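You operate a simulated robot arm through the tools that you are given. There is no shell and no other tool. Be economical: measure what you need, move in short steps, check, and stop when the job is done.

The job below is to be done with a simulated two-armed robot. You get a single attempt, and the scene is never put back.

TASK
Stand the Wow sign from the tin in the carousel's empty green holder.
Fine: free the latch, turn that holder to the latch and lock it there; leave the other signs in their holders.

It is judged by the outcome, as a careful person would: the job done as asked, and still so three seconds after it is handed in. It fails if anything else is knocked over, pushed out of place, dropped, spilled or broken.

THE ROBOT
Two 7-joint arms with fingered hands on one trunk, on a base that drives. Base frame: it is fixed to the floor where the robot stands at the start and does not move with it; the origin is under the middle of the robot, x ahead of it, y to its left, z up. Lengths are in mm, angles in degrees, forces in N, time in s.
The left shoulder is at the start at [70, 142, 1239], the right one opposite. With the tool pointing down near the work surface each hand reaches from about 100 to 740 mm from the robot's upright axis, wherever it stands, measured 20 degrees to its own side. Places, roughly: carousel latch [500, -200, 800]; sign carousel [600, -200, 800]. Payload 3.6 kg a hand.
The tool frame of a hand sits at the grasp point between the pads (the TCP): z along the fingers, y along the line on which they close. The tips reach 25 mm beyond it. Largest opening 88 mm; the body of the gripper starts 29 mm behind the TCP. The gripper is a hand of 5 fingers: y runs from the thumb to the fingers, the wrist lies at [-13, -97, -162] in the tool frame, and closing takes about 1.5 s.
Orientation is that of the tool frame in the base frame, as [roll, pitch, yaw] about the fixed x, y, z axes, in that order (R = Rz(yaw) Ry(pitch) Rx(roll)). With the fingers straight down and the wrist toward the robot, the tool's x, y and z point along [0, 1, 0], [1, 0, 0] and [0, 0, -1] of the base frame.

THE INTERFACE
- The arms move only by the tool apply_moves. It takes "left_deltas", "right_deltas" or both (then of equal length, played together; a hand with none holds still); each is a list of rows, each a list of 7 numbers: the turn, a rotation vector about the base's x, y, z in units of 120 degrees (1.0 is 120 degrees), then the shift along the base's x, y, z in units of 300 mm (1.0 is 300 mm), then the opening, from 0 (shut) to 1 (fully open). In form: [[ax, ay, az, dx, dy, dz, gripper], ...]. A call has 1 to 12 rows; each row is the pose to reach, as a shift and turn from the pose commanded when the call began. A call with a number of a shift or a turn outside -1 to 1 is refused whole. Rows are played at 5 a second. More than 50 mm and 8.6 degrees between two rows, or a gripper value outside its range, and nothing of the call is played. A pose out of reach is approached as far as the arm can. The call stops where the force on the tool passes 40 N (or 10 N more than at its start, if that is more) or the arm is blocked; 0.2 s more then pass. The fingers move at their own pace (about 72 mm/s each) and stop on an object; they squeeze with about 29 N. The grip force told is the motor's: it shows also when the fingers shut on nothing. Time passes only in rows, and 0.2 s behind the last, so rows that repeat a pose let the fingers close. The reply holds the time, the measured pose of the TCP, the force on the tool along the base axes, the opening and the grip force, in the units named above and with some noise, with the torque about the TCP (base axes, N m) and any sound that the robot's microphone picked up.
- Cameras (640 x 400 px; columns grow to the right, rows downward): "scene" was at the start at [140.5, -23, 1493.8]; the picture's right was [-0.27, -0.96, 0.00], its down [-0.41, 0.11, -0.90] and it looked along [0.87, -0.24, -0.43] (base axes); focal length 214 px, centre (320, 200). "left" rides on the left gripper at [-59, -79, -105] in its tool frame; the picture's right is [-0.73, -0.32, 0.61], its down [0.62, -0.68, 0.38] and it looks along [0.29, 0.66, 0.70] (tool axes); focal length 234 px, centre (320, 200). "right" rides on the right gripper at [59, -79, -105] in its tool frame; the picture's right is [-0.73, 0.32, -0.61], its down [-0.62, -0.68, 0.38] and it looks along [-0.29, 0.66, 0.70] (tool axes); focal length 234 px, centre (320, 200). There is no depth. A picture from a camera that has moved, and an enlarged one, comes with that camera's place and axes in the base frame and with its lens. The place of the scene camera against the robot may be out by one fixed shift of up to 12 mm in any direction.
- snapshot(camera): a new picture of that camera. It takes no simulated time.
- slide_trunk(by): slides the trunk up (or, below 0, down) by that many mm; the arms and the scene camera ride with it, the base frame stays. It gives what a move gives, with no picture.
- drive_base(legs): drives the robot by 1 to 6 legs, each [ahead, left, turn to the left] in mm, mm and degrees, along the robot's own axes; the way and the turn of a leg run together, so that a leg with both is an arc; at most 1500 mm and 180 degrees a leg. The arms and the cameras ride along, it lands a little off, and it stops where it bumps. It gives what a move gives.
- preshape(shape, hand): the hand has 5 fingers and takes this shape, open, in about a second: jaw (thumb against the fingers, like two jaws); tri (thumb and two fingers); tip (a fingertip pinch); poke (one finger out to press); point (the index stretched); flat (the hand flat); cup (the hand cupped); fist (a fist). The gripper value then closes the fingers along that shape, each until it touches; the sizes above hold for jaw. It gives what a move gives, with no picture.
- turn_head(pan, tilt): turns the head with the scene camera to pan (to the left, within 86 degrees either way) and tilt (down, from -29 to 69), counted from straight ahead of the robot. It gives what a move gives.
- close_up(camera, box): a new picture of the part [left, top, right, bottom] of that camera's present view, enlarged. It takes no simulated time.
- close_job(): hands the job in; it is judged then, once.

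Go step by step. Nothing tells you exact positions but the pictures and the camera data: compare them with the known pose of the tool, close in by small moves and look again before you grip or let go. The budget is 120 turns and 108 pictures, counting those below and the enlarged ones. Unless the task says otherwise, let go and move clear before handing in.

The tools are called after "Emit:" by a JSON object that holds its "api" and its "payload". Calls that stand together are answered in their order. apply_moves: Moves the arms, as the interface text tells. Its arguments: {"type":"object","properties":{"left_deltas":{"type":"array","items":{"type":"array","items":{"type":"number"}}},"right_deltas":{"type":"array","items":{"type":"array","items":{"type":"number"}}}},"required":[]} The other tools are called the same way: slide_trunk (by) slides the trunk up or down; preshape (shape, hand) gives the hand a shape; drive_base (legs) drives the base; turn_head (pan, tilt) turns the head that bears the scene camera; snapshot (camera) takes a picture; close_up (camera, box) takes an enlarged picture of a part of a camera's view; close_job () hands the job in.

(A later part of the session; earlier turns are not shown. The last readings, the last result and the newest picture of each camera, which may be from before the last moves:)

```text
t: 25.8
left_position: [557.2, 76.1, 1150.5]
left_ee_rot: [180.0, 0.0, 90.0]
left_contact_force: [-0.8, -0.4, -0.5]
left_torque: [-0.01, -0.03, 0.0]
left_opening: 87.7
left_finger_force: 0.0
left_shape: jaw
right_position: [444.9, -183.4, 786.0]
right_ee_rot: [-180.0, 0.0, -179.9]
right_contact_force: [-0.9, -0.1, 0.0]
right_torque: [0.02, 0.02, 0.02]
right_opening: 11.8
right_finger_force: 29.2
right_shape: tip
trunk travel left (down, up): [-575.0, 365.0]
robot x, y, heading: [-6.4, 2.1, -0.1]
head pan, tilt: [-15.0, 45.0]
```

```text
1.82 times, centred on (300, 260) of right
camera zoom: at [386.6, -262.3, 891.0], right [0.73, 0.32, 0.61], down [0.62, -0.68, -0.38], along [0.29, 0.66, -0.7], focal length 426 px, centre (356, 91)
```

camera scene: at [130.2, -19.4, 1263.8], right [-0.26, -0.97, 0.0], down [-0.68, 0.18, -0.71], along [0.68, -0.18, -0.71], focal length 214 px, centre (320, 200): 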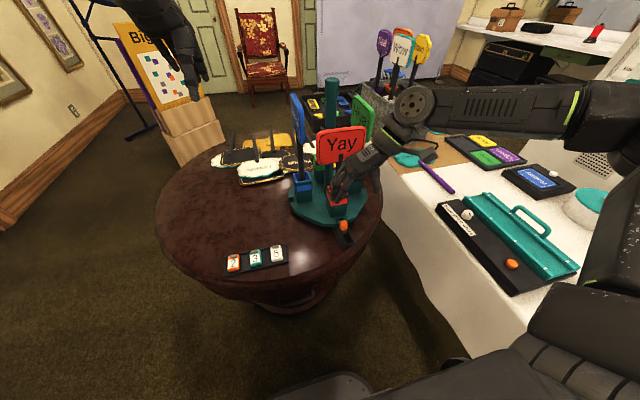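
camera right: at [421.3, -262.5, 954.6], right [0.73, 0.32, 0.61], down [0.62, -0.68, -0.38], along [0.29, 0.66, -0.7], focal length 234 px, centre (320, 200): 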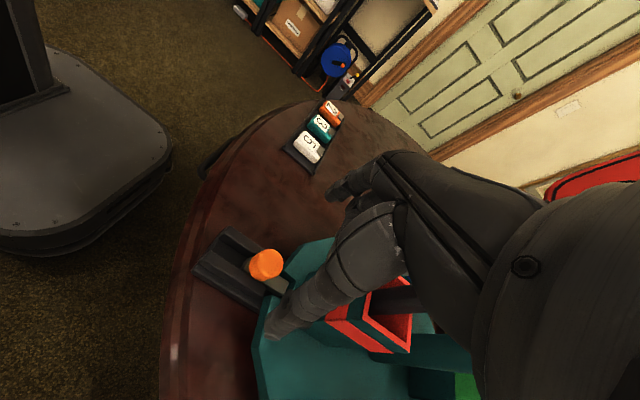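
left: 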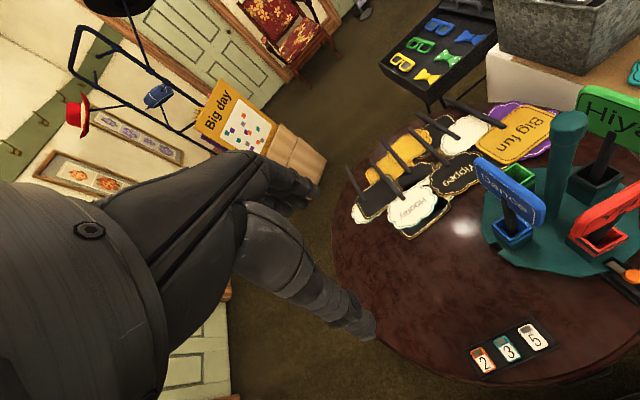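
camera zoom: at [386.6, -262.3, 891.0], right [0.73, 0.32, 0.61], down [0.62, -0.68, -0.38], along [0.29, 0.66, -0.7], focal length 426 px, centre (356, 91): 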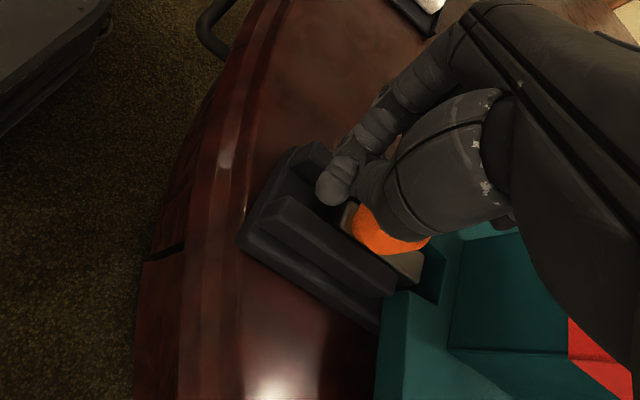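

The bolt is at its outer stop and clear of the notch. Next I lift off, retract the left arm, raise the trunk, and creep the base forward (the base is low and fits under the tabletop) to reach the post from above.

Emit:
{"api": "apply_moves", "payload": {"right_deltas": [[0, 0, 0, 0, 0, 0, 0.5], [0, 0, 0, 0, 0, 0, 1], [0, 0, 0, 0, 0, 0, 1], [0, 0, 0, 0, 0, 0, 1], [0, 0, 0, 0, 0, 0.12, 1], [0, 0, 0, -0.05, 0, 0.27, 1], [0, 0, 0, -0.1, 0, 0.42, 1], [0, 0, 0, -0.15, 0, 0.57, 1], [0, 0, 0, -0.2, 0, 0.72, 1], [0, 0, 0, -0.25, 0, 0.87, 1]], "left_deltas": [[0, 0, 0, 0, 0, 0, 1], [0, 0, 0, -0.05, 0.05, 0, 1], [0, 0, 0, -0.1, 0.1, 0, 1], [0, 0, 0, -0.15, 0.15, 0, 1], [0, 0, 0, -0.2, 0.2, 0, 1], [0, 0, 0, -0.25, 0.25, 0, 1], [0, 0, 0, -0.3, 0.3, 0, 1], [0, 0, 0, -0.38, 0.36, 0, 1], [0, 0, 0, -0.46, 0.42, 0, 1], [0, 0, 0, -0.54, 0.48, 0, 1]]}}

Emit:
{"api": "slide_trunk", "payload": {"by": 200}}

Emit:
{"api": "drive_base", "payload": {"legs": [[140, 0, 0]]}}

Emit:
{"api": "turn_head", "payload": {"pan": -25, "tilt": 45}}

Emit:
{"api": "snapshot", "payload": {"camera": "scene"}}

Emit:
{"api": "snapshot", "payload": {"camera": "right"}}

```text
t: 28.0
left_position: [394.0, 218.4, 1150.1]
left_ee_rot: [179.9, 0.0, 90.0]
left_contact_force: [-0.7, 0.2, -0.2]
left_torque: [-0.02, 0.0, 0.0]
left_opening: 87.8
left_finger_force: 0.0
left_shape: jaw
right_position: [366.2, -185.9, 1046.7]
right_ee_rot: [-179.9, 0.1, -180.0]
right_contact_force: [-0.4, 0.5, 0.7]
right_torque: [-0.02, 0.02, 0.03]
right_opening: 87.7
right_finger_force: 0.1
right_shape: tip
trunk travel left (down, up): [-575.0, 365.0]
robot x, y, heading: [4.4, 1.6, 0.3]
head pan, tilt: [-15.0, 45.0]
```

```text
t: 30.2
left_position: [395.2, 218.5, 1349.6]
left_ee_rot: [-180.0, 0.0, 90.0]
left_contact_force: [-0.9, -0.8, 0.2]
left_torque: [0.01, 0.0, 0.01]
left_opening: 87.8
left_finger_force: 0.1
left_shape: jaw
right_position: [368.4, -187.4, 1244.6]
right_ee_rot: [-180.0, 0.0, 179.9]
right_contact_force: [-0.7, 0.1, 0.5]
right_torque: [0.0, -0.03, -0.03]
right_opening: 87.7
right_finger_force: 0.1
right_shape: tip
trunk travel left (down, up): [-775.0, 165.0]
robot x, y, heading: [2.5, -1.5, 0.0]
head pan, tilt: [-15.0, 45.0]
```

```text
t: 31.5
left_position: [531.8, 217.9, 1351.9]
left_ee_rot: [179.8, 0.0, 90.1]
left_contact_force: [-0.3, -0.4, -0.6]
left_torque: [-0.04, 0.02, -0.01]
left_opening: 87.8
left_finger_force: 0.0
left_shape: jaw
right_position: [503.7, -185.9, 1245.7]
right_ee_rot: [180.0, 0.1, 179.9]
right_contact_force: [-0.1, 0.6, 0.2]
right_torque: [0.02, -0.05, -0.03]
right_opening: 87.6
right_finger_force: 0.1
right_shape: tip
trunk travel left (down, up): [-775.0, 165.0]
robot x, y, heading: [137.6, 0.4, -0.2]
head pan, tilt: [-15.0, 45.0]
```

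```text
t: 32.2
left_position: [533.6, 218.2, 1349.5]
left_ee_rot: [-180.0, 0.0, 90.0]
left_contact_force: [0.2, 0.3, -0.4]
left_torque: [0.01, 0.0, -0.03]
left_opening: 87.7
left_finger_force: 0.0
left_shape: jaw
right_position: [505.4, -187.2, 1244.7]
right_ee_rot: [180.0, 0.1, -179.9]
right_contact_force: [0.5, 0.1, 0.7]
right_torque: [0.02, -0.03, -0.04]
right_opening: 87.6
right_finger_force: 0.1
right_shape: tip
trunk travel left (down, up): [-775.0, 165.0]
robot x, y, heading: [133.5, -3.1, 0.0]
head pan, tilt: [-25.0, 45.0]
```

```text
71 pictures are left
camera scene: at [263.6, -32.5, 1463.7], right [-0.42, -0.91, 0.0], down [-0.64, 0.3, -0.71], along [0.64, -0.3, -0.71], focal length 214 px, centre (320, 200)
```

scene: 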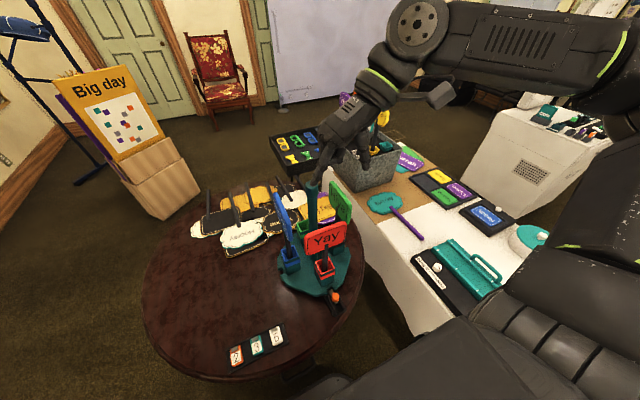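

```text
70 pictures are left
camera right: at [447.6, -265.1, 1349.4], right [0.73, 0.32, 0.61], down [0.62, -0.68, -0.38], along [0.29, 0.66, -0.7], focal length 234 px, centre (320, 200)
```

right: 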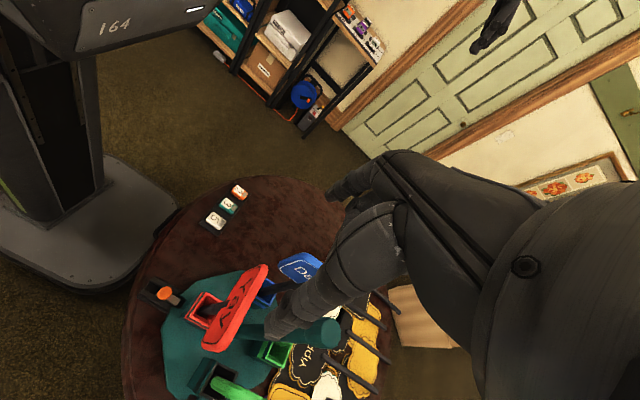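

The forward move worked and there is ample clearance. I move the hand above the post top (about [628,-184,1100]) with the tri shape.

Emit:
{"api": "apply_moves", "payload": {"right_deltas": [[0, 0, 0, 0.1, 0, -0.04, 1], [0, 0, 0, 0.2, 0, -0.08, 1], [0, 0, 0, 0.3, 0, -0.14, 1], [0, 0, 0, 0.41, 0.01, -0.2, 1], [0, 0, 0, 0.41, 0.01, -0.2, 1]]}}

Emit:
{"api": "preshape", "payload": {"hand": "right", "shape": "tri"}}

Emit:
{"api": "snapshot", "payload": {"camera": "right"}}

Emit:
{"api": "close_up", "payload": {"camera": "scene", "box": [250, 100, 400, 230]}}

```text
t: 33.4
left_position: [531.9, 218.7, 1350.9]
left_ee_rot: [-179.9, 0.0, 90.0]
left_contact_force: [0.1, -0.5, 0.5]
left_torque: [0.03, 0.01, -0.01]
left_opening: 87.8
left_finger_force: 0.1
left_shape: jaw
right_position: [627.7, -181.9, 1184.5]
right_ee_rot: [179.9, 0.0, -180.0]
right_contact_force: [0.1, -0.9, 0.6]
right_torque: [0.01, -0.03, -0.01]
right_opening: 87.8
right_finger_force: 0.0
right_shape: tip
trunk travel left (down, up): [-775.0, 165.0]
robot x, y, heading: [136.1, 0.3, -0.0]
head pan, tilt: [-25.0, 45.0]
```

```text
t: 34.3
left_position: [534.4, 218.2, 1351.3]
left_ee_rot: [179.9, -0.1, 90.0]
left_contact_force: [0.0, 0.0, -0.4]
left_torque: [0.01, -0.02, 0.0]
left_opening: 87.8
left_finger_force: 0.0
left_shape: jaw
right_position: [627.9, -182.1, 1184.1]
right_ee_rot: [-180.0, 0.0, -180.0]
right_contact_force: [-0.3, -0.2, 0.1]
right_torque: [-0.02, 0.02, -0.01]
right_opening: 87.8
right_finger_force: 0.1
right_shape: tri
trunk travel left (down, up): [-775.0, 165.0]
robot x, y, heading: [137.1, -1.7, -0.0]
head pan, tilt: [-25.0, 45.0]
```

```text
69 pictures are left
camera right: at [569.8, -261.1, 1290.0], right [0.73, 0.32, 0.61], down [0.62, -0.68, -0.38], along [0.29, 0.66, -0.7], focal length 234 px, centre (320, 200)
```

right: 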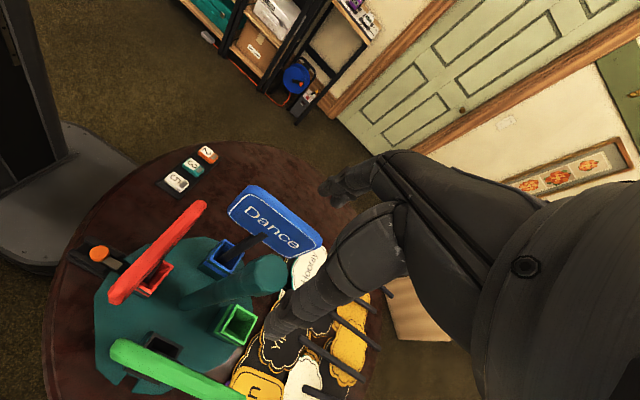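

```text
3.08 times, centred on (325, 165) of scene
camera zoom: at [263.1, -32.5, 1463.8], right [-0.42, -0.91, 0.0], down [-0.64, 0.3, -0.71], along [0.64, -0.3, -0.71], focal length 660 px, centre (305, 308)
```

zoom: 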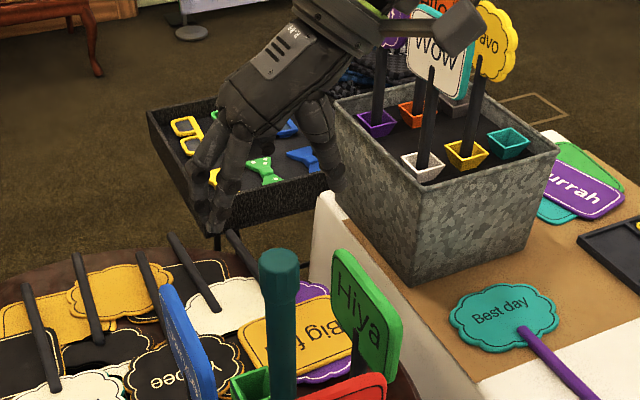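

The post is about [633,-184] with its top near z≈1108, above the sign tops (~1045). I descend around it.

Emit:
{"api": "apply_moves", "payload": {"right_deltas": [[0, 0, 0, 0.017, -0.007, -0.06, 1], [0, 0, 0, 0.017, -0.007, -0.16, 1], [0, 0, 0, 0.017, -0.007, -0.24, 1], [0, 0, 0, 0.017, -0.007, -0.24, 1]]}}

Emit:
{"api": "close_up", "payload": {"camera": "right", "box": [100, 130, 420, 390]}}

Emit:
{"api": "close_up", "payload": {"camera": "scene", "box": [250, 130, 400, 270]}}

```text
t: 35.3
left_position: [533.5, 218.9, 1350.8]
left_ee_rot: [-179.9, 0.0, 90.1]
left_contact_force: [0.6, 0.1, 0.2]
left_torque: [-0.01, 0.02, 0.0]
left_opening: 87.6
left_finger_force: 0.1
left_shape: jaw
right_position: [635.0, -183.6, 1111.8]
right_ee_rot: [-180.0, 0.1, 180.0]
right_contact_force: [0.7, 0.1, 0.7]
right_torque: [-0.01, 0.01, 0.0]
right_opening: 87.8
right_finger_force: 0.0
right_shape: tri
trunk travel left (down, up): [-775.0, 165.0]
robot x, y, heading: [140.5, 0.8, 0.0]
head pan, tilt: [-25.0, 45.0]
```

```text
1.54 times, centred on (260, 260) of right
camera zoom: at [576.8, -262.6, 1217.0], right [0.73, 0.32, 0.61], down [0.62, -0.68, -0.38], along [0.29, 0.66, -0.7], focal length 360 px, centre (412, 108)
```

zoom: 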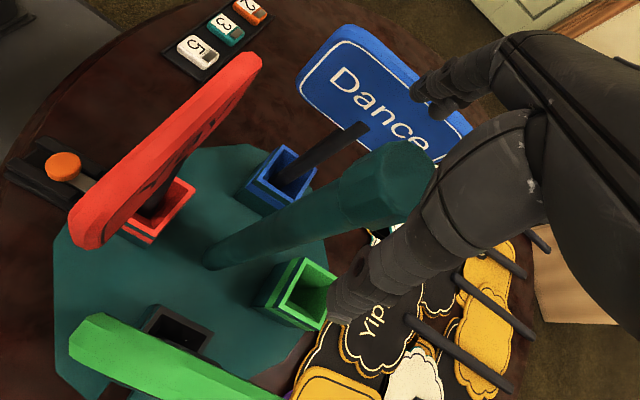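

```text
2.86 times, centred on (325, 200) of scene
camera zoom: at [262.8, -32.5, 1463.8], right [-0.42, -0.91, 0.0], down [-0.64, 0.3, -0.71], along [0.64, -0.3, -0.71], focal length 613 px, centre (306, 200)
```

zoom: 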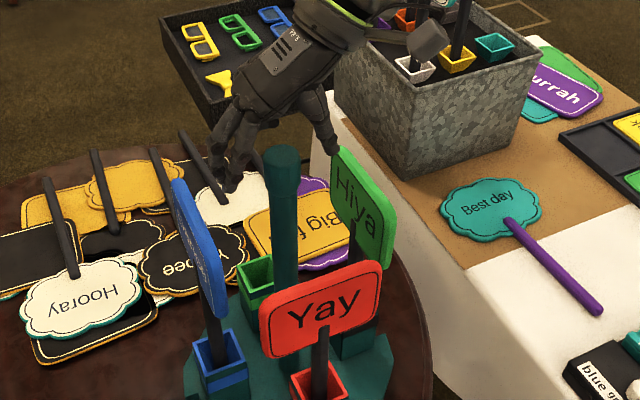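

Emit:
{"api": "apply_moves", "payload": {"right_deltas": [[0, 0, 0, 0.007, 0.006, -0.06, 1], [0, 0, 0, 0.007, 0.006, -0.113, 1], [0, 0, 0, 0.007, 0.006, -0.113, 0.6], [0, 0, 0, 0.007, 0.006, -0.113, 0.3], [0, 0, 0, 0.007, 0.006, -0.113, 0], [0, 0, 0, 0.007, 0.006, -0.113, 0], [0, 0, 0, 0.007, 0.006, -0.113, 0], [0, 0, 0, 0.007, 0.006, -0.113, 0]]}}

Emit:
{"api": "close_up", "payload": {"camera": "right", "box": [100, 130, 420, 390]}}

Emit:
{"api": "close_up", "payload": {"camera": "scene", "box": [250, 130, 400, 270]}}

```text
t: 37.1
left_position: [534.0, 218.5, 1350.3]
left_ee_rot: [-180.0, 0.0, 90.1]
left_contact_force: [0.9, 0.3, 1.2]
left_torque: [-0.03, 0.01, -0.01]
left_opening: 88.0
left_finger_force: 0.1
left_shape: jaw
right_position: [637.3, -182.3, 1079.2]
right_ee_rot: [179.9, 0.0, -180.0]
right_contact_force: [-0.4, -0.3, -3.2]
right_torque: [0.04, 0.01, -0.03]
right_opening: 20.0
right_finger_force: 29.5
right_shape: tri
trunk travel left (down, up): [-775.0, 165.0]
robot x, y, heading: [133.5, 1.5, 0.2]
head pan, tilt: [-25.0, 45.0]
```

```text
1.54 times, centred on (260, 260) of right
camera zoom: at [579.0, -260.8, 1184.0], right [0.73, 0.32, 0.61], down [0.62, -0.68, -0.38], along [0.29, 0.66, -0.7], focal length 360 px, centre (412, 108)
```

zoom: 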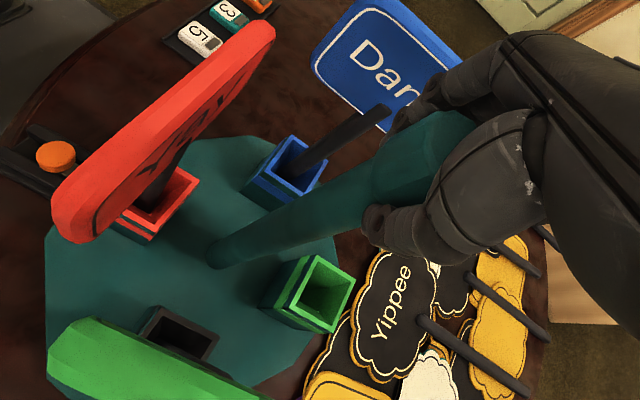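

```text
2.86 times, centred on (325, 200) of scene
camera zoom: at [263.1, -32.8, 1463.7], right [-0.42, -0.91, 0.0], down [-0.64, 0.3, -0.71], along [0.64, -0.3, -0.71], focal length 613 px, centre (306, 200)
```

zoom: 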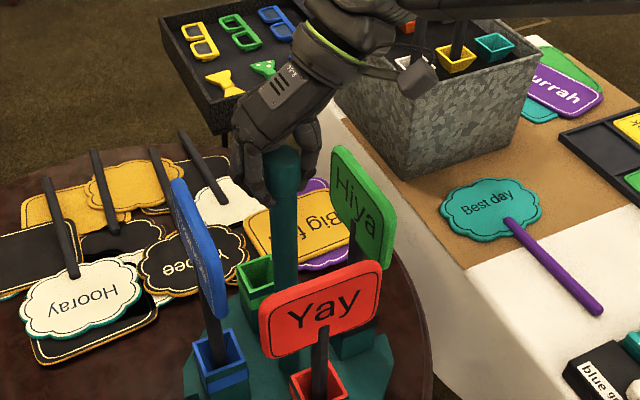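

Gripped on the post. I try a small clockwise twist to see whether the carousel follows.

Emit:
{"api": "apply_moves", "payload": {"right_deltas": [[0, 0, -0.06, 0, 0, 0, 0], [0, 0, -0.12, 0, 0, 0, 0], [0, 0, -0.18, 0, 0, 0, 0]]}}

Emit:
{"api": "close_up", "payload": {"camera": "scene", "box": [250, 130, 400, 310]}}

```text
t: 37.9
left_position: [534.4, 218.6, 1349.4]
left_ee_rot: [-179.9, -0.1, 90.0]
left_contact_force: [-0.2, 0.5, 0.5]
left_torque: [-0.01, -0.01, 0.01]
left_opening: 87.7
left_finger_force: 0.1
left_shape: jaw
right_position: [635.9, -182.0, 1079.6]
right_ee_rot: [179.9, 0.0, 158.3]
right_contact_force: [-1.4, 3.2, -4.7]
right_torque: [0.26, 0.13, 0.13]
right_opening: 18.9
right_finger_force: 29.2
right_shape: tri
trunk travel left (down, up): [-775.0, 165.0]
robot x, y, heading: [136.0, 0.2, 0.2]
head pan, tilt: [-25.0, 45.0]
```

```text
2.22 times, centred on (325, 220) of scene
camera zoom: at [263.4, -32.1, 1463.7], right [-0.42, -0.91, 0.0], down [-0.64, 0.3, -0.71], along [0.64, -0.3, -0.71], focal length 477 px, centre (309, 156)
```

zoom: 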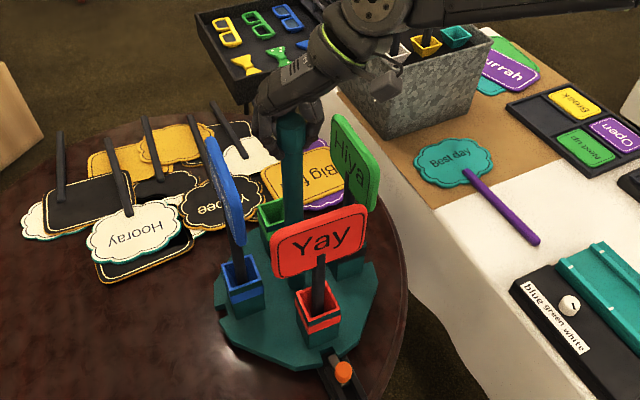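

The disc hasn't moved yet, perhaps just finger compliance. I continue the twist further to see.

Emit:
{"api": "apply_moves", "payload": {"right_deltas": [[0, 0, -0.06, 0, 0, 0, 0], [0, 0, -0.12, 0, 0, 0, 0], [0, 0, -0.18, 0, 0, 0, 0], [0, 0, -0.24, 0, 0, 0, 0], [0, 0, -0.3, 0, 0, 0, 0], [0, 0, -0.36, 0, 0, 0, 0]]}}

Emit:
{"api": "close_up", "payload": {"camera": "scene", "box": [250, 130, 400, 310]}}

Emit:
{"api": "close_up", "payload": {"camera": "right", "box": [100, 130, 420, 390]}}

```text
t: 39.3
left_position: [534.9, 221.7, 1348.3]
left_ee_rot: [-180.0, 0.1, 90.0]
left_contact_force: [-0.3, -0.5, -0.8]
left_torque: [0.0, -0.01, 0.01]
left_opening: 87.6
left_finger_force: 0.1
left_shape: jaw
right_position: [637.6, -180.8, 1077.7]
right_ee_rot: [-179.9, 0.0, 115.3]
right_contact_force: [1.5, 12.7, -14.2]
right_torque: [0.94, -0.13, 0.5]
right_opening: 16.3
right_finger_force: 28.6
right_shape: tri
trunk travel left (down, up): [-775.0, 165.0]
robot x, y, heading: [135.4, -1.3, -0.1]
head pan, tilt: [-25.0, 45.0]
```

```text
2.22 times, centred on (325, 220) of scene
camera zoom: at [265.5, -30.3, 1463.4], right [-0.42, -0.91, 0.0], down [-0.64, 0.3, -0.71], along [0.64, -0.3, -0.71], focal length 477 px, centre (309, 156)
```

zoom: 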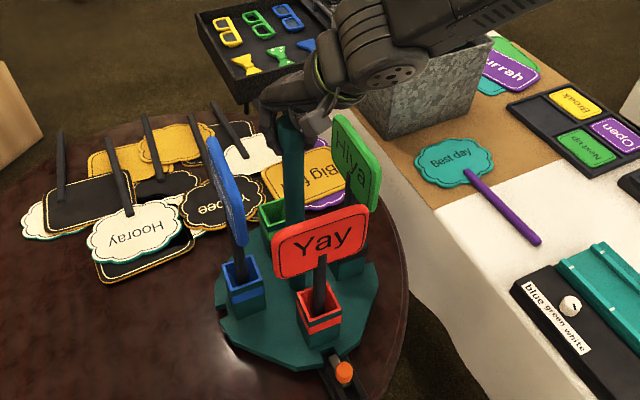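

```text
1.54 times, centred on (260, 260) of right
camera zoom: at [541.2, -161.8, 1183.0], right [0.6, -0.52, 0.61], down [-0.35, -0.86, -0.38], along [0.72, 0.02, -0.7], focal length 360 px, centre (412, 108)
```

zoom: 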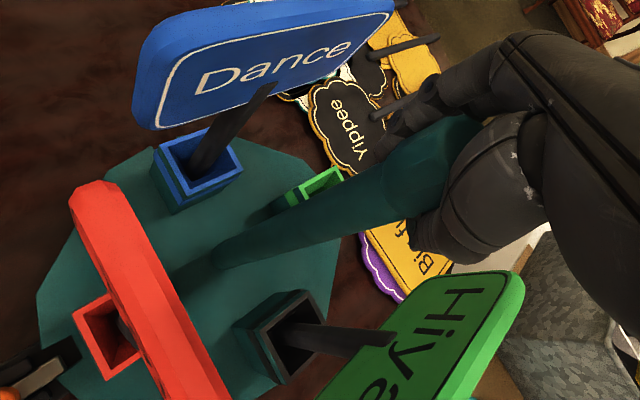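

The post won't turn (0.5 N m), so either it is a fixed hub or the bolt is still engaged. I release, rise and inspect the latch.

Emit:
{"api": "apply_moves", "payload": {"right_deltas": [[0, 0, 0, 0, 0, 0, 0.5], [0, 0, 0, 0, 0, 0, 1], [0, 0, 0, 0, 0, 0, 1], [0, 0, 0, 0, 0, 0, 1], [0, 0, 0, 0, 0, 0.14, 1], [0, 0, 0, 0, 0, 0.28, 1], [0, 0, 0, 0, 0, 0.42, 1]]}}

Emit:
{"api": "close_up", "payload": {"camera": "scene", "box": [310, 260, 360, 310]}}

Emit:
{"api": "snapshot", "payload": {"camera": "right"}}

```text
t: 40.9
left_position: [533.0, 217.8, 1351.3]
left_ee_rot: [-180.0, -0.1, 89.9]
left_contact_force: [-0.3, -0.2, 0.4]
left_torque: [-0.02, 0.03, -0.02]
left_opening: 87.6
left_finger_force: 0.1
left_shape: jaw
right_position: [635.2, -184.0, 1205.7]
right_ee_rot: [-180.0, 0.0, 115.3]
right_contact_force: [0.9, -0.7, -0.6]
right_torque: [0.0, 0.01, 0.02]
right_opening: 87.8
right_finger_force: 0.1
right_shape: tri
trunk travel left (down, up): [-775.0, 165.0]
robot x, y, heading: [139.8, -2.5, 0.1]
head pan, tilt: [-25.0, 45.0]
```

```text
8.00 times, centred on (335, 285) of scene
camera zoom: at [262.7, -33.0, 1463.8], right [-0.42, -0.91, 0.0], down [-0.64, 0.3, -0.71], along [0.64, -0.3, -0.71], focal length 1716 px, centre (200, -480)
```

zoom: 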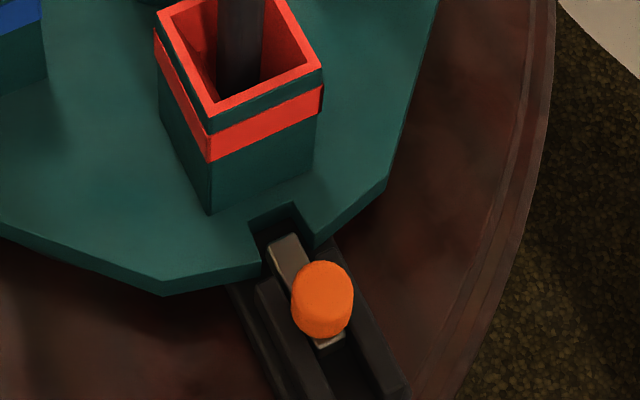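

```text
59 pictures are left
camera right: at [539.4, -164.5, 1309.5], right [0.6, -0.52, 0.61], down [-0.35, -0.85, -0.38], along [0.72, 0.02, -0.7], focal length 234 px, centre (320, 200)
```

right: 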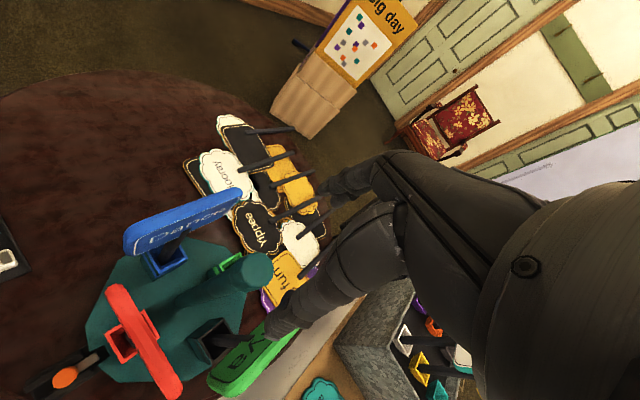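

Now it's clear: the bolt moved only ~10 mm and is still in the notch. I'll regrip with the hand yawed so a finger sits behind the knob and pulls it positively.

Emit:
{"api": "apply_moves", "payload": {"right_deltas": [[0, 0, -0.05, -0.12, 0, 0, 1], [0, 0, -0.1, -0.26, 0, 0, 1], [0, 0, -0.15, -0.4, 0, 0, 1], [0, 0, -0.21, -0.54, 0, 0, 1], [0, 0, -0.21, -0.67, 0, 0, 1]]}}

Emit:
{"api": "slide_trunk", "payload": {"by": -200}}

Emit:
{"api": "preshape", "payload": {"hand": "right", "shape": "tip"}}

Emit:
{"api": "apply_moves", "payload": {"right_deltas": [[0, 0, 0, 0.03, 0, -0.13, 1], [0, 0, 0, 0.06, 0, -0.26, 1], [0, 0, 0, 0.08, 0, -0.39, 1], [0, 0, 0, 0.08, 0, -0.52, 1], [0, 0, 0, 0.08, 0, -0.52, 1]]}}

Emit:
{"api": "snapshot", "payload": {"camera": "right"}}

```text
t: 42.1
left_position: [532.5, 217.7, 1351.0]
left_ee_rot: [-179.9, 0.1, 90.0]
left_contact_force: [-0.2, -0.6, -0.6]
left_torque: [-0.02, 0.0, -0.01]
left_opening: 87.9
left_finger_force: 0.0
left_shape: jaw
right_position: [479.1, -177.2, 1240.9]
right_ee_rot: [-179.8, 0.1, 89.9]
right_contact_force: [0.2, 0.3, 0.0]
right_torque: [0.01, -0.01, 0.02]
right_opening: 87.9
right_finger_force: 0.0
right_shape: tri
right hand out of reach, approached as far as the arm can: row 4, 5
trunk travel left (down, up): [-775.0, 165.0]
robot x, y, heading: [136.3, 0.7, -0.3]
head pan, tilt: [-25.0, 45.0]
```

```text
t: 44.3
left_position: [534.2, 219.7, 1150.2]
left_ee_rot: [-180.0, 0.0, 90.1]
left_contact_force: [1.1, 0.6, 0.5]
left_torque: [-0.01, -0.02, 0.01]
left_opening: 87.6
left_finger_force: 0.0
left_shape: jaw
right_position: [481.2, -178.7, 1041.4]
right_ee_rot: [-179.9, 0.0, 89.9]
right_contact_force: [-0.1, 0.9, 0.1]
right_torque: [0.0, -0.02, -0.01]
right_opening: 87.9
right_finger_force: 0.1
right_shape: tri
trunk travel left (down, up): [-575.0, 365.0]
robot x, y, heading: [140.1, 0.2, 0.0]
head pan, tilt: [-25.0, 45.0]
```

```text
t: 45.2
left_position: [534.1, 218.8, 1150.2]
left_ee_rot: [179.9, 0.0, 90.0]
left_contact_force: [-0.6, 1.4, -0.3]
left_torque: [0.01, -0.02, 0.03]
left_opening: 87.6
left_finger_force: 0.1
left_shape: jaw
right_position: [480.9, -177.6, 1040.0]
right_ee_rot: [-179.9, 0.0, 90.0]
right_contact_force: [-0.7, 0.4, -0.4]
right_torque: [-0.01, 0.02, 0.0]
right_opening: 88.0
right_finger_force: 0.0
right_shape: tip
trunk travel left (down, up): [-575.0, 365.0]
robot x, y, heading: [133.8, -2.8, 0.1]
head pan, tilt: [-25.0, 45.0]
```

```text
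t: 46.2
left_position: [524.7, 218.8, 1152.8]
left_ee_rot: [179.5, 0.1, 90.0]
left_contact_force: [0.6, -0.1, -0.7]
left_torque: [-0.05, 0.04, 0.0]
left_opening: 87.6
left_finger_force: 0.0
left_shape: jaw
right_position: [526.6, -173.2, 909.6]
right_ee_rot: [-179.3, 0.0, 90.3]
right_contact_force: [-44.6, 3.8, 0.0]
right_torque: [-0.07, -1.21, 0.25]
right_opening: 84.0
right_finger_force: 0.0
right_shape: tip
right hand out of reach, approached as far as the arm can: row 1, 2, 3, 4
trunk travel left (down, up): [-575.0, 365.0]
robot x, y, heading: [133.8, 0.2, -0.0]
head pan, tilt: [-25.0, 45.0]
stopped in row 4 (right hand): the force on the tool passed its limit (the readings are from after the stop); the commanded pose is now the measured one
```

```text
58 pictures are left
camera right: at [450.5, -114.3, 1015.1], right [0.33, -0.72, 0.6], down [-0.68, -0.63, -0.38], along [0.65, -0.29, -0.7], focal length 234 px, centre (320, 200)
```

right: 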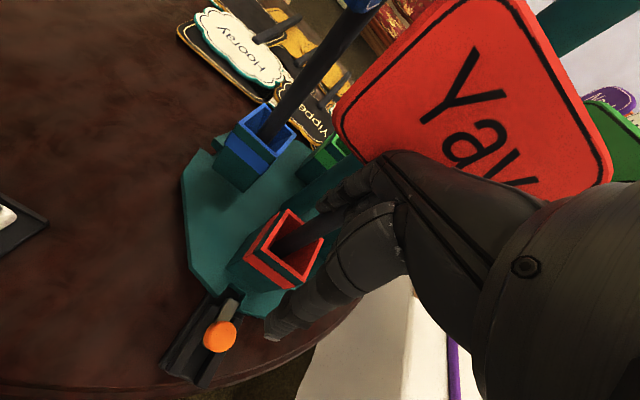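

I drifted into the Yay sign because the hand is too near the robot to reach back; force stopped it. I back straight off −x, then up, and check.

Emit:
{"api": "apply_moves", "payload": {"right_deltas": [[0, 0, 0, -0.03, 0, 0, 1], [0, 0, 0, -0.06, 0, 0.02, 1], [0, 0, 0, -0.09, 0, 0.08, 1]]}}

Emit:
{"api": "snapshot", "payload": {"camera": "scene"}}

```text
t: 46.9
left_position: [525.7, 218.0, 1151.2]
left_ee_rot: [179.7, 0.0, 89.9]
left_contact_force: [-0.1, 0.1, 0.3]
left_torque: [0.0, -0.03, -0.03]
left_opening: 87.8
left_finger_force: 0.1
left_shape: jaw
right_position: [527.8, -172.4, 913.1]
right_ee_rot: [-178.7, -0.1, 90.3]
right_contact_force: [-30.8, 4.1, -3.3]
right_torque: [0.02, -0.5, 0.27]
right_opening: 83.8
right_finger_force: 0.0
right_shape: tip
right hand out of reach, approached as far as the arm can: row 1, 2, 3
trunk travel left (down, up): [-575.0, 365.0]
robot x, y, heading: [137.9, -1.5, -0.2]
head pan, tilt: [-25.0, 45.0]
stopped in row 3 (right hand): the force on the tool passed its limit (the readings are from after the stop); the commanded pose is now the measured one
```

```text
57 pictures are left
camera scene: at [254.5, -31.3, 1264.7], right [-0.42, -0.91, 0.0], down [-0.64, 0.3, -0.71], along [0.64, -0.3, -0.7], focal length 214 px, centre (320, 200)
```

scene: 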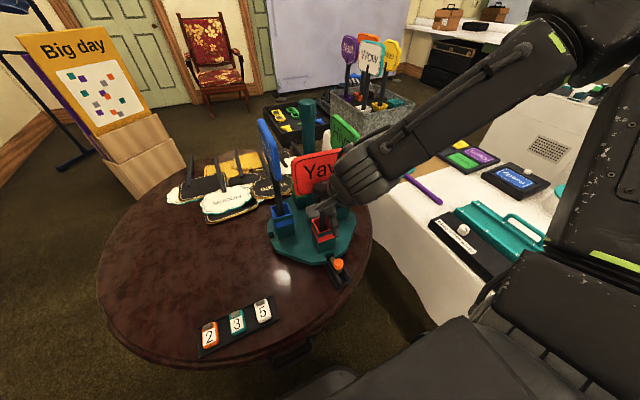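

The sign still stands. I relieve the contact by driving the base back instead.

Emit:
{"api": "drive_base", "payload": {"legs": [[-60, 0, 0]]}}

Emit:
{"api": "snapshot", "payload": {"camera": "scene"}}

```text
t: 47.8
left_position: [475.1, 218.2, 1149.4]
left_ee_rot: [-179.9, 0.1, 89.9]
left_contact_force: [-0.1, 1.0, -0.2]
left_torque: [0.0, -0.03, 0.0]
left_opening: 88.0
left_finger_force: 0.0
left_shape: jaw
right_position: [477.3, -173.2, 912.0]
right_ee_rot: [-178.8, 0.0, 90.1]
right_contact_force: [-0.5, 0.4, -0.6]
right_torque: [-0.01, -0.01, 0.02]
right_opening: 87.7
right_finger_force: 0.0
right_shape: tip
trunk travel left (down, up): [-575.0, 365.0]
robot x, y, heading: [76.1, 3.3, 0.1]
head pan, tilt: [-25.0, 45.0]
```

```text
56 pictures are left
camera scene: at [203.3, -32.7, 1263.7], right [-0.42, -0.91, 0.0], down [-0.64, 0.3, -0.71], along [0.64, -0.3, -0.71], focal length 214 px, centre (320, 200)
```

scene: 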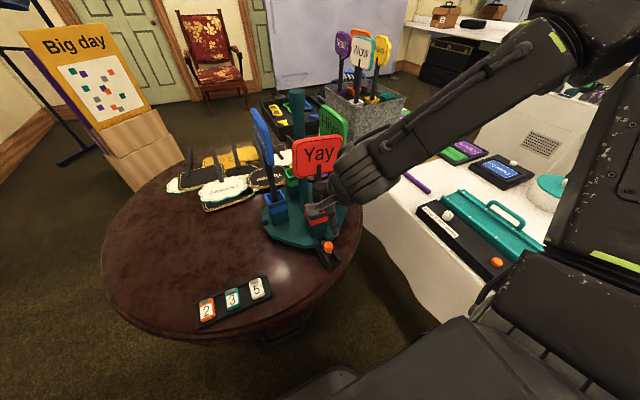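

Contact is relieved and everything stands. I back the base up to its original place for latch work.

Emit:
{"api": "drive_base", "payload": {"legs": [[-90, 0, 0]]}}

Emit:
{"api": "close_up", "payload": {"camera": "scene", "box": [250, 70, 410, 270]}}

```text
t: 48.9
left_position: [384.0, 218.6, 1150.5]
left_ee_rot: [-180.0, -0.1, 89.9]
left_contact_force: [-0.3, -0.9, 0.2]
left_torque: [0.03, 0.02, 0.0]
left_opening: 87.8
left_finger_force: 0.0
left_shape: jaw
right_position: [387.6, -174.5, 912.1]
right_ee_rot: [-178.8, 0.0, 90.2]
right_contact_force: [-0.5, 0.4, -1.1]
right_torque: [0.03, 0.01, -0.07]
right_opening: 87.9
right_finger_force: 0.0
right_shape: tip
trunk travel left (down, up): [-575.0, 365.0]
robot x, y, heading: [-11.5, -0.4, 0.1]
head pan, tilt: [-25.0, 45.0]
```

```text
2.00 times, centred on (330, 170) of scene
camera zoom: at [113.2, -32.4, 1263.9], right [-0.42, -0.91, 0.0], down [-0.64, 0.3, -0.71], along [0.64, -0.3, -0.71], focal length 429 px, centre (300, 260)
```

zoom: 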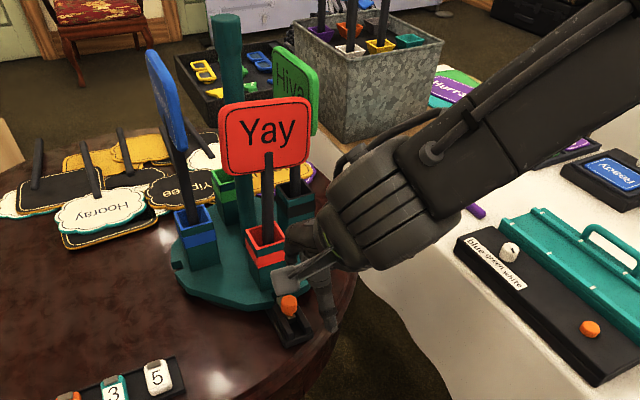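

Emit:
{"api": "apply_moves", "payload": {"right_deltas": [[0, 0, 0, 0.08, -0.01, -0.03, 0.6], [0, 0, 0, 0.16, -0.02, -0.08, 0.6], [0, 0, 0, 0.24, -0.03, -0.15, 0.6], [0, 0, 0, 0.27, -0.033, -0.2, 0.6], [0, 0, 0, 0.27, -0.033, -0.2, 0.6]]}}

Emit:
{"api": "close_up", "payload": {"camera": "right", "box": [140, 130, 420, 390]}}

Emit:
{"api": "close_up", "payload": {"camera": "scene", "box": [290, 150, 390, 260]}}

```text
t: 50.1
left_position: [384.1, 217.7, 1149.7]
left_ee_rot: [-179.9, 0.1, 89.9]
left_contact_force: [-0.5, 0.2, 0.1]
left_torque: [0.01, -0.01, 0.0]
left_opening: 87.6
left_finger_force: 0.1
left_shape: jaw
right_position: [470.0, -185.1, 851.8]
right_ee_rot: [-178.7, 0.1, 90.2]
right_contact_force: [0.1, 0.5, 0.8]
right_torque: [-0.01, 0.0, -0.01]
right_opening: 53.2
right_finger_force: 0.1
right_shape: tip
trunk travel left (down, up): [-575.0, 365.0]
robot x, y, heading: [-10.8, -1.1, -0.0]
head pan, tilt: [-25.0, 45.0]
```

```text
1.54 times, centred on (280, 260) of right
camera zoom: at [392.9, -126.0, 958.6], right [0.34, -0.72, 0.6], down [-0.69, -0.63, -0.37], along [0.64, -0.29, -0.71], focal length 360 px, centre (382, 108)
```

zoom: 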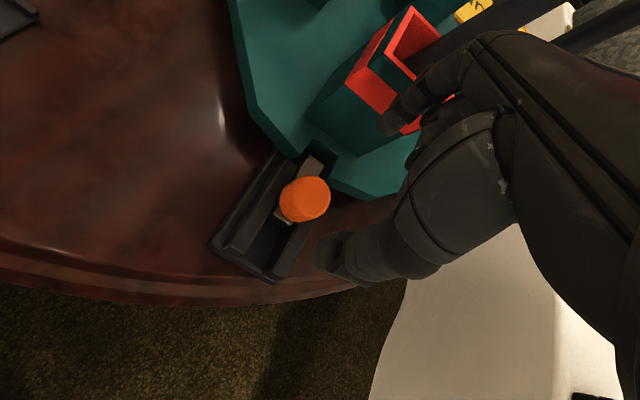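

```text
3.64 times, centred on (340, 205) of scene
camera zoom: at [113.6, -32.3, 1263.8], right [-0.42, -0.91, 0.0], down [-0.64, 0.3, -0.71], along [0.64, -0.3, -0.71], focal length 780 px, centre (247, 182)
```

zoom: 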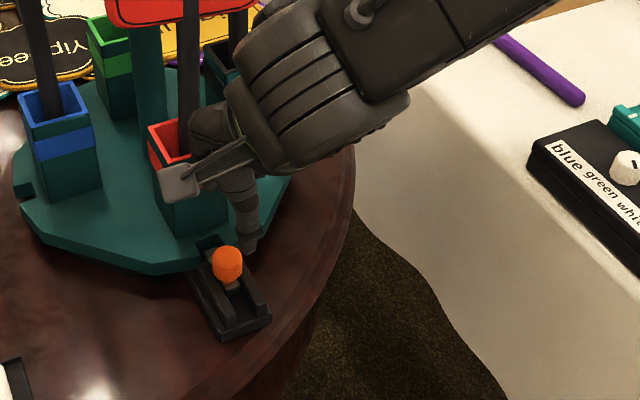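

Emit:
{"api": "apply_moves", "payload": {"right_deltas": [[0, 0, 0, 0.007, -0.007, -0.08, 0.6], [0, 0, 0, 0.007, -0.007, -0.16, 0.6], [0, 0, 0, 0.007, -0.007, -0.21, 0.6], [0, 0, 0, 0.007, -0.007, -0.225, 0.6], [0, 0, 0, 0.007, -0.007, -0.225, 0.6]]}}

Emit:
{"api": "close_up", "payload": {"camera": "right", "box": [180, 130, 400, 330]}}

```text
t: 51.3
left_position: [384.7, 217.8, 1150.5]
left_ee_rot: [-179.9, -0.1, 90.1]
left_contact_force: [0.5, 0.1, 0.1]
left_torque: [-0.01, 0.0, 0.0]
left_opening: 87.6
left_finger_force: 0.1
left_shape: jaw
right_position: [472.2, -186.7, 785.7]
right_ee_rot: [-178.8, 0.0, 90.2]
right_contact_force: [0.2, 0.6, -0.2]
right_torque: [0.0, -0.01, -0.03]
right_opening: 53.2
right_finger_force: 0.1
right_shape: tip
trunk travel left (down, up): [-575.0, 365.0]
robot x, y, heading: [-13.6, -1.6, -0.2]
head pan, tilt: [-25.0, 45.0]
```

```text
2.00 times, centred on (290, 230) of right
camera zoom: at [394.9, -127.3, 891.8], right [0.34, -0.73, 0.6], down [-0.69, -0.63, -0.37], along [0.64, -0.29, -0.71], focal length 468 px, centre (380, 140)
```

zoom: 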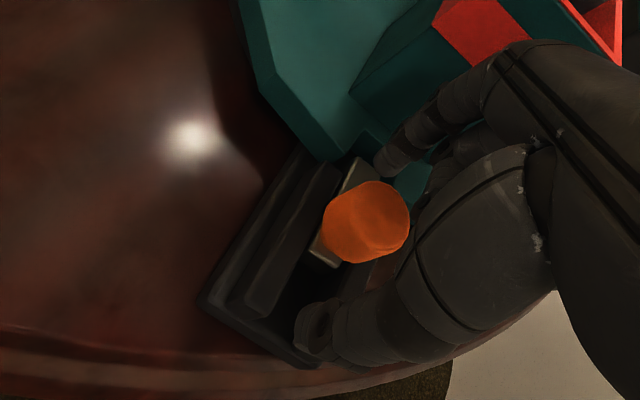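

The knob sits between the index (behind it) and the thumb. I close and pull out.

Emit:
{"api": "apply_moves", "payload": {"right_deltas": [[0, 0, 0, 0, 0, 0, 0.4], [0, 0, 0, 0, 0, 0, 0.2], [0, 0, 0, 0, 0, 0, 0], [0, 0, 0, 0, 0, 0, 0], [0, 0, 0, 0, 0, 0, 0], [0, 0, 0, 0, 0, 0, 0]]}}

Emit:
{"api": "apply_moves", "payload": {"right_deltas": [[0, 0, 0, -0.02, 0, 0, 0], [0, 0, 0, -0.04, 0, 0, 0], [0, 0, 0, -0.06, 0, 0, 0], [0, 0, 0, -0.08, 0, 0, 0], [0, 0, 0, -0.1, 0, 0, 0]]}}

Emit:
{"api": "close_up", "payload": {"camera": "right", "box": [180, 130, 400, 330]}}

```text
t: 52.7
left_position: [385.8, 217.6, 1149.8]
left_ee_rot: [-179.9, 0.1, 89.9]
left_contact_force: [1.0, 0.4, -0.1]
left_torque: [0.0, 0.0, 0.01]
left_opening: 87.6
left_finger_force: 0.1
left_shape: jaw
right_position: [472.0, -186.8, 784.8]
right_ee_rot: [-178.8, 0.0, 90.2]
right_contact_force: [0.4, -2.2, -1.2]
right_torque: [-0.05, -0.02, 0.0]
right_opening: 17.9
right_finger_force: 29.0
right_shape: tip
trunk travel left (down, up): [-575.0, 365.0]
robot x, y, heading: [-6.9, -1.0, -0.1]
head pan, tilt: [-25.0, 45.0]
```

```text
t: 53.9
left_position: [386.7, 218.4, 1149.7]
left_ee_rot: [-179.7, 0.0, 90.0]
left_contact_force: [-0.2, 0.7, 0.3]
left_torque: [-0.01, 0.03, -0.03]
left_opening: 87.7
left_finger_force: 0.2
left_shape: jaw
right_position: [443.8, -185.6, 784.6]
right_ee_rot: [-178.7, 0.0, 90.3]
right_contact_force: [17.8, 0.4, 0.3]
right_torque: [0.05, -0.55, 0.11]
right_opening: 31.1
right_finger_force: 28.9
right_shape: tip
trunk travel left (down, up): [-575.0, 365.0]
robot x, y, heading: [-10.2, 1.5, 0.2]
head pan, tilt: [-25.0, 45.0]
```

```text
2.00 times, centred on (290, 230) of right
camera zoom: at [366.4, -126.8, 890.8], right [0.34, -0.72, 0.6], down [-0.69, -0.63, -0.37], along [0.64, -0.29, -0.71], focal length 468 px, centre (380, 140)
```

zoom: 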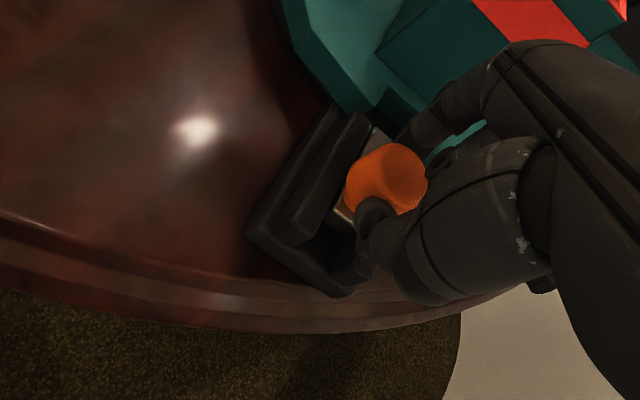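

Emit:
{"api": "apply_moves", "payload": {"right_deltas": [[0, 0, 0, -0.02, 0, 0, 0], [0, 0, 0, -0.04, 0, 0, 0], [0, 0, 0, -0.06, 0, 0, 0], [0, 0, 0, -0.06, 0, 0, 0]]}}

Emit:
{"api": "close_up", "payload": {"camera": "right", "box": [180, 130, 400, 330]}}

Emit:
{"api": "close_up", "payload": {"camera": "scene", "box": [310, 190, 370, 250]}}

```text
t: 54.9
left_position: [390.0, 219.2, 1147.3]
left_ee_rot: [-179.7, 0.0, 90.1]
left_contact_force: [0.0, -0.2, -0.5]
left_torque: [0.0, 0.02, 0.01]
left_opening: 87.7
left_finger_force: 0.0
left_shape: jaw
right_position: [426.3, -185.2, 781.9]
right_ee_rot: [-178.5, -0.1, 90.2]
right_contact_force: [30.0, 2.8, -1.4]
right_torque: [0.02, -0.35, 0.17]
right_opening: 34.8
right_finger_force: 29.2
right_shape: tip
trunk travel left (down, up): [-575.0, 365.0]
robot x, y, heading: [-13.5, 2.3, -0.0]
head pan, tilt: [-25.0, 45.0]
```

```text
2.00 times, centred on (290, 230) of right
camera zoom: at [349.7, -126.8, 889.3], right [0.34, -0.72, 0.6], down [-0.69, -0.63, -0.37], along [0.64, -0.29, -0.71], focal length 468 px, centre (380, 140)
```

zoom: 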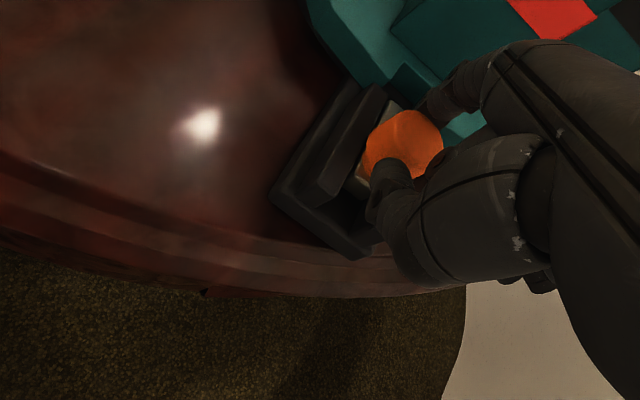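

```text
6.67 times, centred on (340, 220) of scene
camera zoom: at [119.7, -31.9, 1263.2], right [-0.42, -0.91, 0.0], down [-0.64, 0.3, -0.7], along [0.64, -0.3, -0.71], focal length 1430 px, centre (187, 67)
```

zoom: 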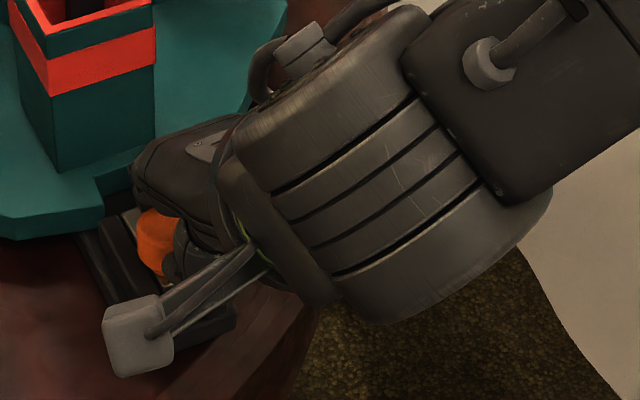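

The knob stays near x≈468 under 30 N. I hold the pull for two seconds to see if it creeps.

Emit:
{"api": "apply_moves", "payload": {"right_deltas": [[0, 0, 0, -0.02, 0, 0, 0], [0, 0, 0, -0.02, 0, 0, 0], [0, 0, 0, -0.02, 0, 0, 0], [0, 0, 0, -0.02, 0, 0, 0], [0, 0, 0, -0.02, 0, 0, 0], [0, 0, 0, -0.02, 0, 0, 0], [0, 0, 0, -0.02, 0, 0, 0], [0, 0, 0, -0.02, 0, 0, 0]]}}

Emit:
{"api": "close_up", "payload": {"camera": "right", "box": [240, 130, 340, 230]}}

```text
t: 56.7
left_position: [391.5, 217.4, 1148.1]
left_ee_rot: [-179.7, -0.1, 90.0]
left_contact_force: [0.2, -0.6, 1.4]
left_torque: [0.0, 0.0, 0.04]
left_opening: 87.8
left_finger_force: 0.0
left_shape: jaw
right_position: [421.4, -184.9, 781.5]
right_ee_rot: [-178.5, 0.0, 90.1]
right_contact_force: [33.4, 1.9, -5.6]
right_torque: [0.06, -0.12, 0.14]
right_opening: 35.0
right_finger_force: 29.3
right_shape: tip
trunk travel left (down, up): [-575.0, 365.0]
robot x, y, heading: [-12.0, 1.4, -0.1]
head pan, tilt: [-25.0, 45.0]
```

```text
4.00 times, centred on (290, 180) of right
camera zoom: at [344.5, -127.0, 888.4], right [0.34, -0.72, 0.6], down [-0.69, -0.63, -0.37], along [0.64, -0.29, -0.71], focal length 937 px, centre (440, 280)
```

zoom: 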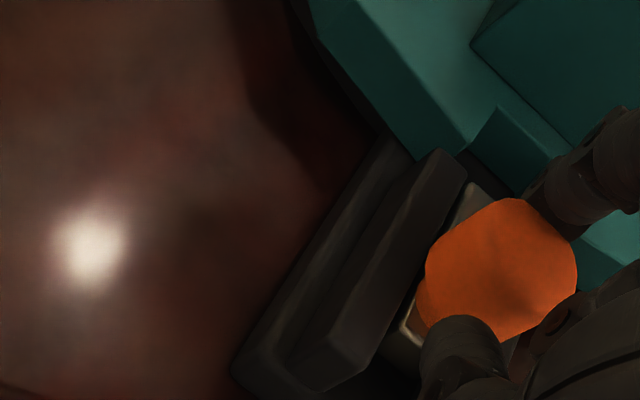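

The bolt end now appears level with the rail end, outside the notch; the earlier pinch probably squeezed it back as it slipped off. I open without pushing and lift straight up to check.

Emit:
{"api": "apply_moves", "payload": {"right_deltas": [[0, 0, 0, 0, 0, 0, 0.6], [0, 0, 0, 0, 0, 0, 1], [0, 0, 0, 0, 0, 0, 1], [0, 0, 0, 0.02, 0, 0, 1], [0, 0, 0, 0.02, 0, 0.08, 1], [0, 0, 0, 0, 0, 0.2, 1], [0, 0, 0, -0.1, 0, 0.3, 1]]}}

Emit:
{"api": "close_up", "payload": {"camera": "scene", "box": [310, 190, 370, 250]}}

Emit:
{"api": "close_up", "payload": {"camera": "right", "box": [220, 110, 360, 230]}}

```text
t: 58.3
left_position: [385.3, 218.2, 1150.8]
left_ee_rot: [179.9, 0.0, 89.9]
left_contact_force: [-0.8, 0.0, 0.4]
left_torque: [0.02, -0.01, 0.0]
left_opening: 87.6
left_finger_force: 0.1
left_shape: jaw
right_position: [391.2, -186.6, 876.5]
right_ee_rot: [-178.6, 0.0, 90.2]
right_contact_force: [-0.3, -0.3, -0.9]
right_torque: [0.01, 0.0, 0.0]
right_opening: 88.2
right_finger_force: 0.2
right_shape: tip
right hand out of reach, approached as far as the arm can: row 7
trunk travel left (down, up): [-575.0, 365.0]
robot x, y, heading: [-10.1, -1.7, 0.1]
head pan, tilt: [-25.0, 45.0]
```

```text
6.67 times, centred on (340, 220) of scene
camera zoom: at [112.9, -32.3, 1263.9], right [-0.42, -0.91, 0.0], down [-0.64, 0.3, -0.71], along [0.64, -0.3, -0.71], focal length 1430 px, centre (187, 67)
```

zoom: 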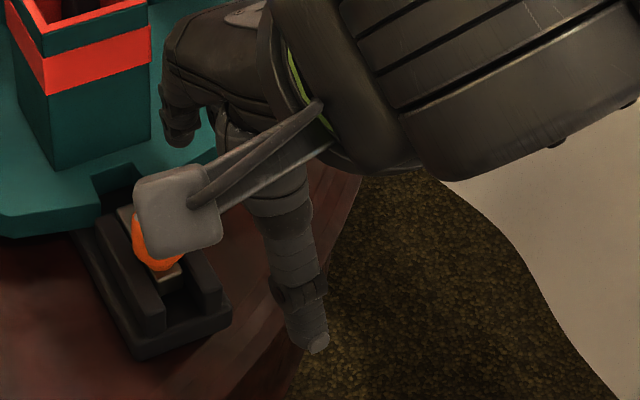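

```text
3.33 times, centred on (290, 170) of right
camera zoom: at [315.0, -126.3, 982.2], right [0.34, -0.72, 0.6], down [-0.69, -0.63, -0.37], along [0.64, -0.29, -0.71], focal length 781 px, centre (420, 300)
```

zoom: 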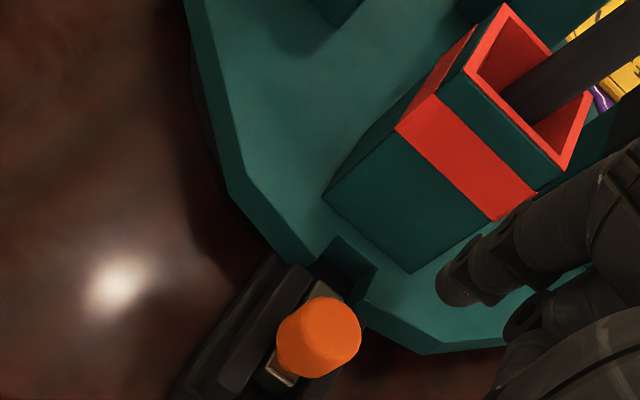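

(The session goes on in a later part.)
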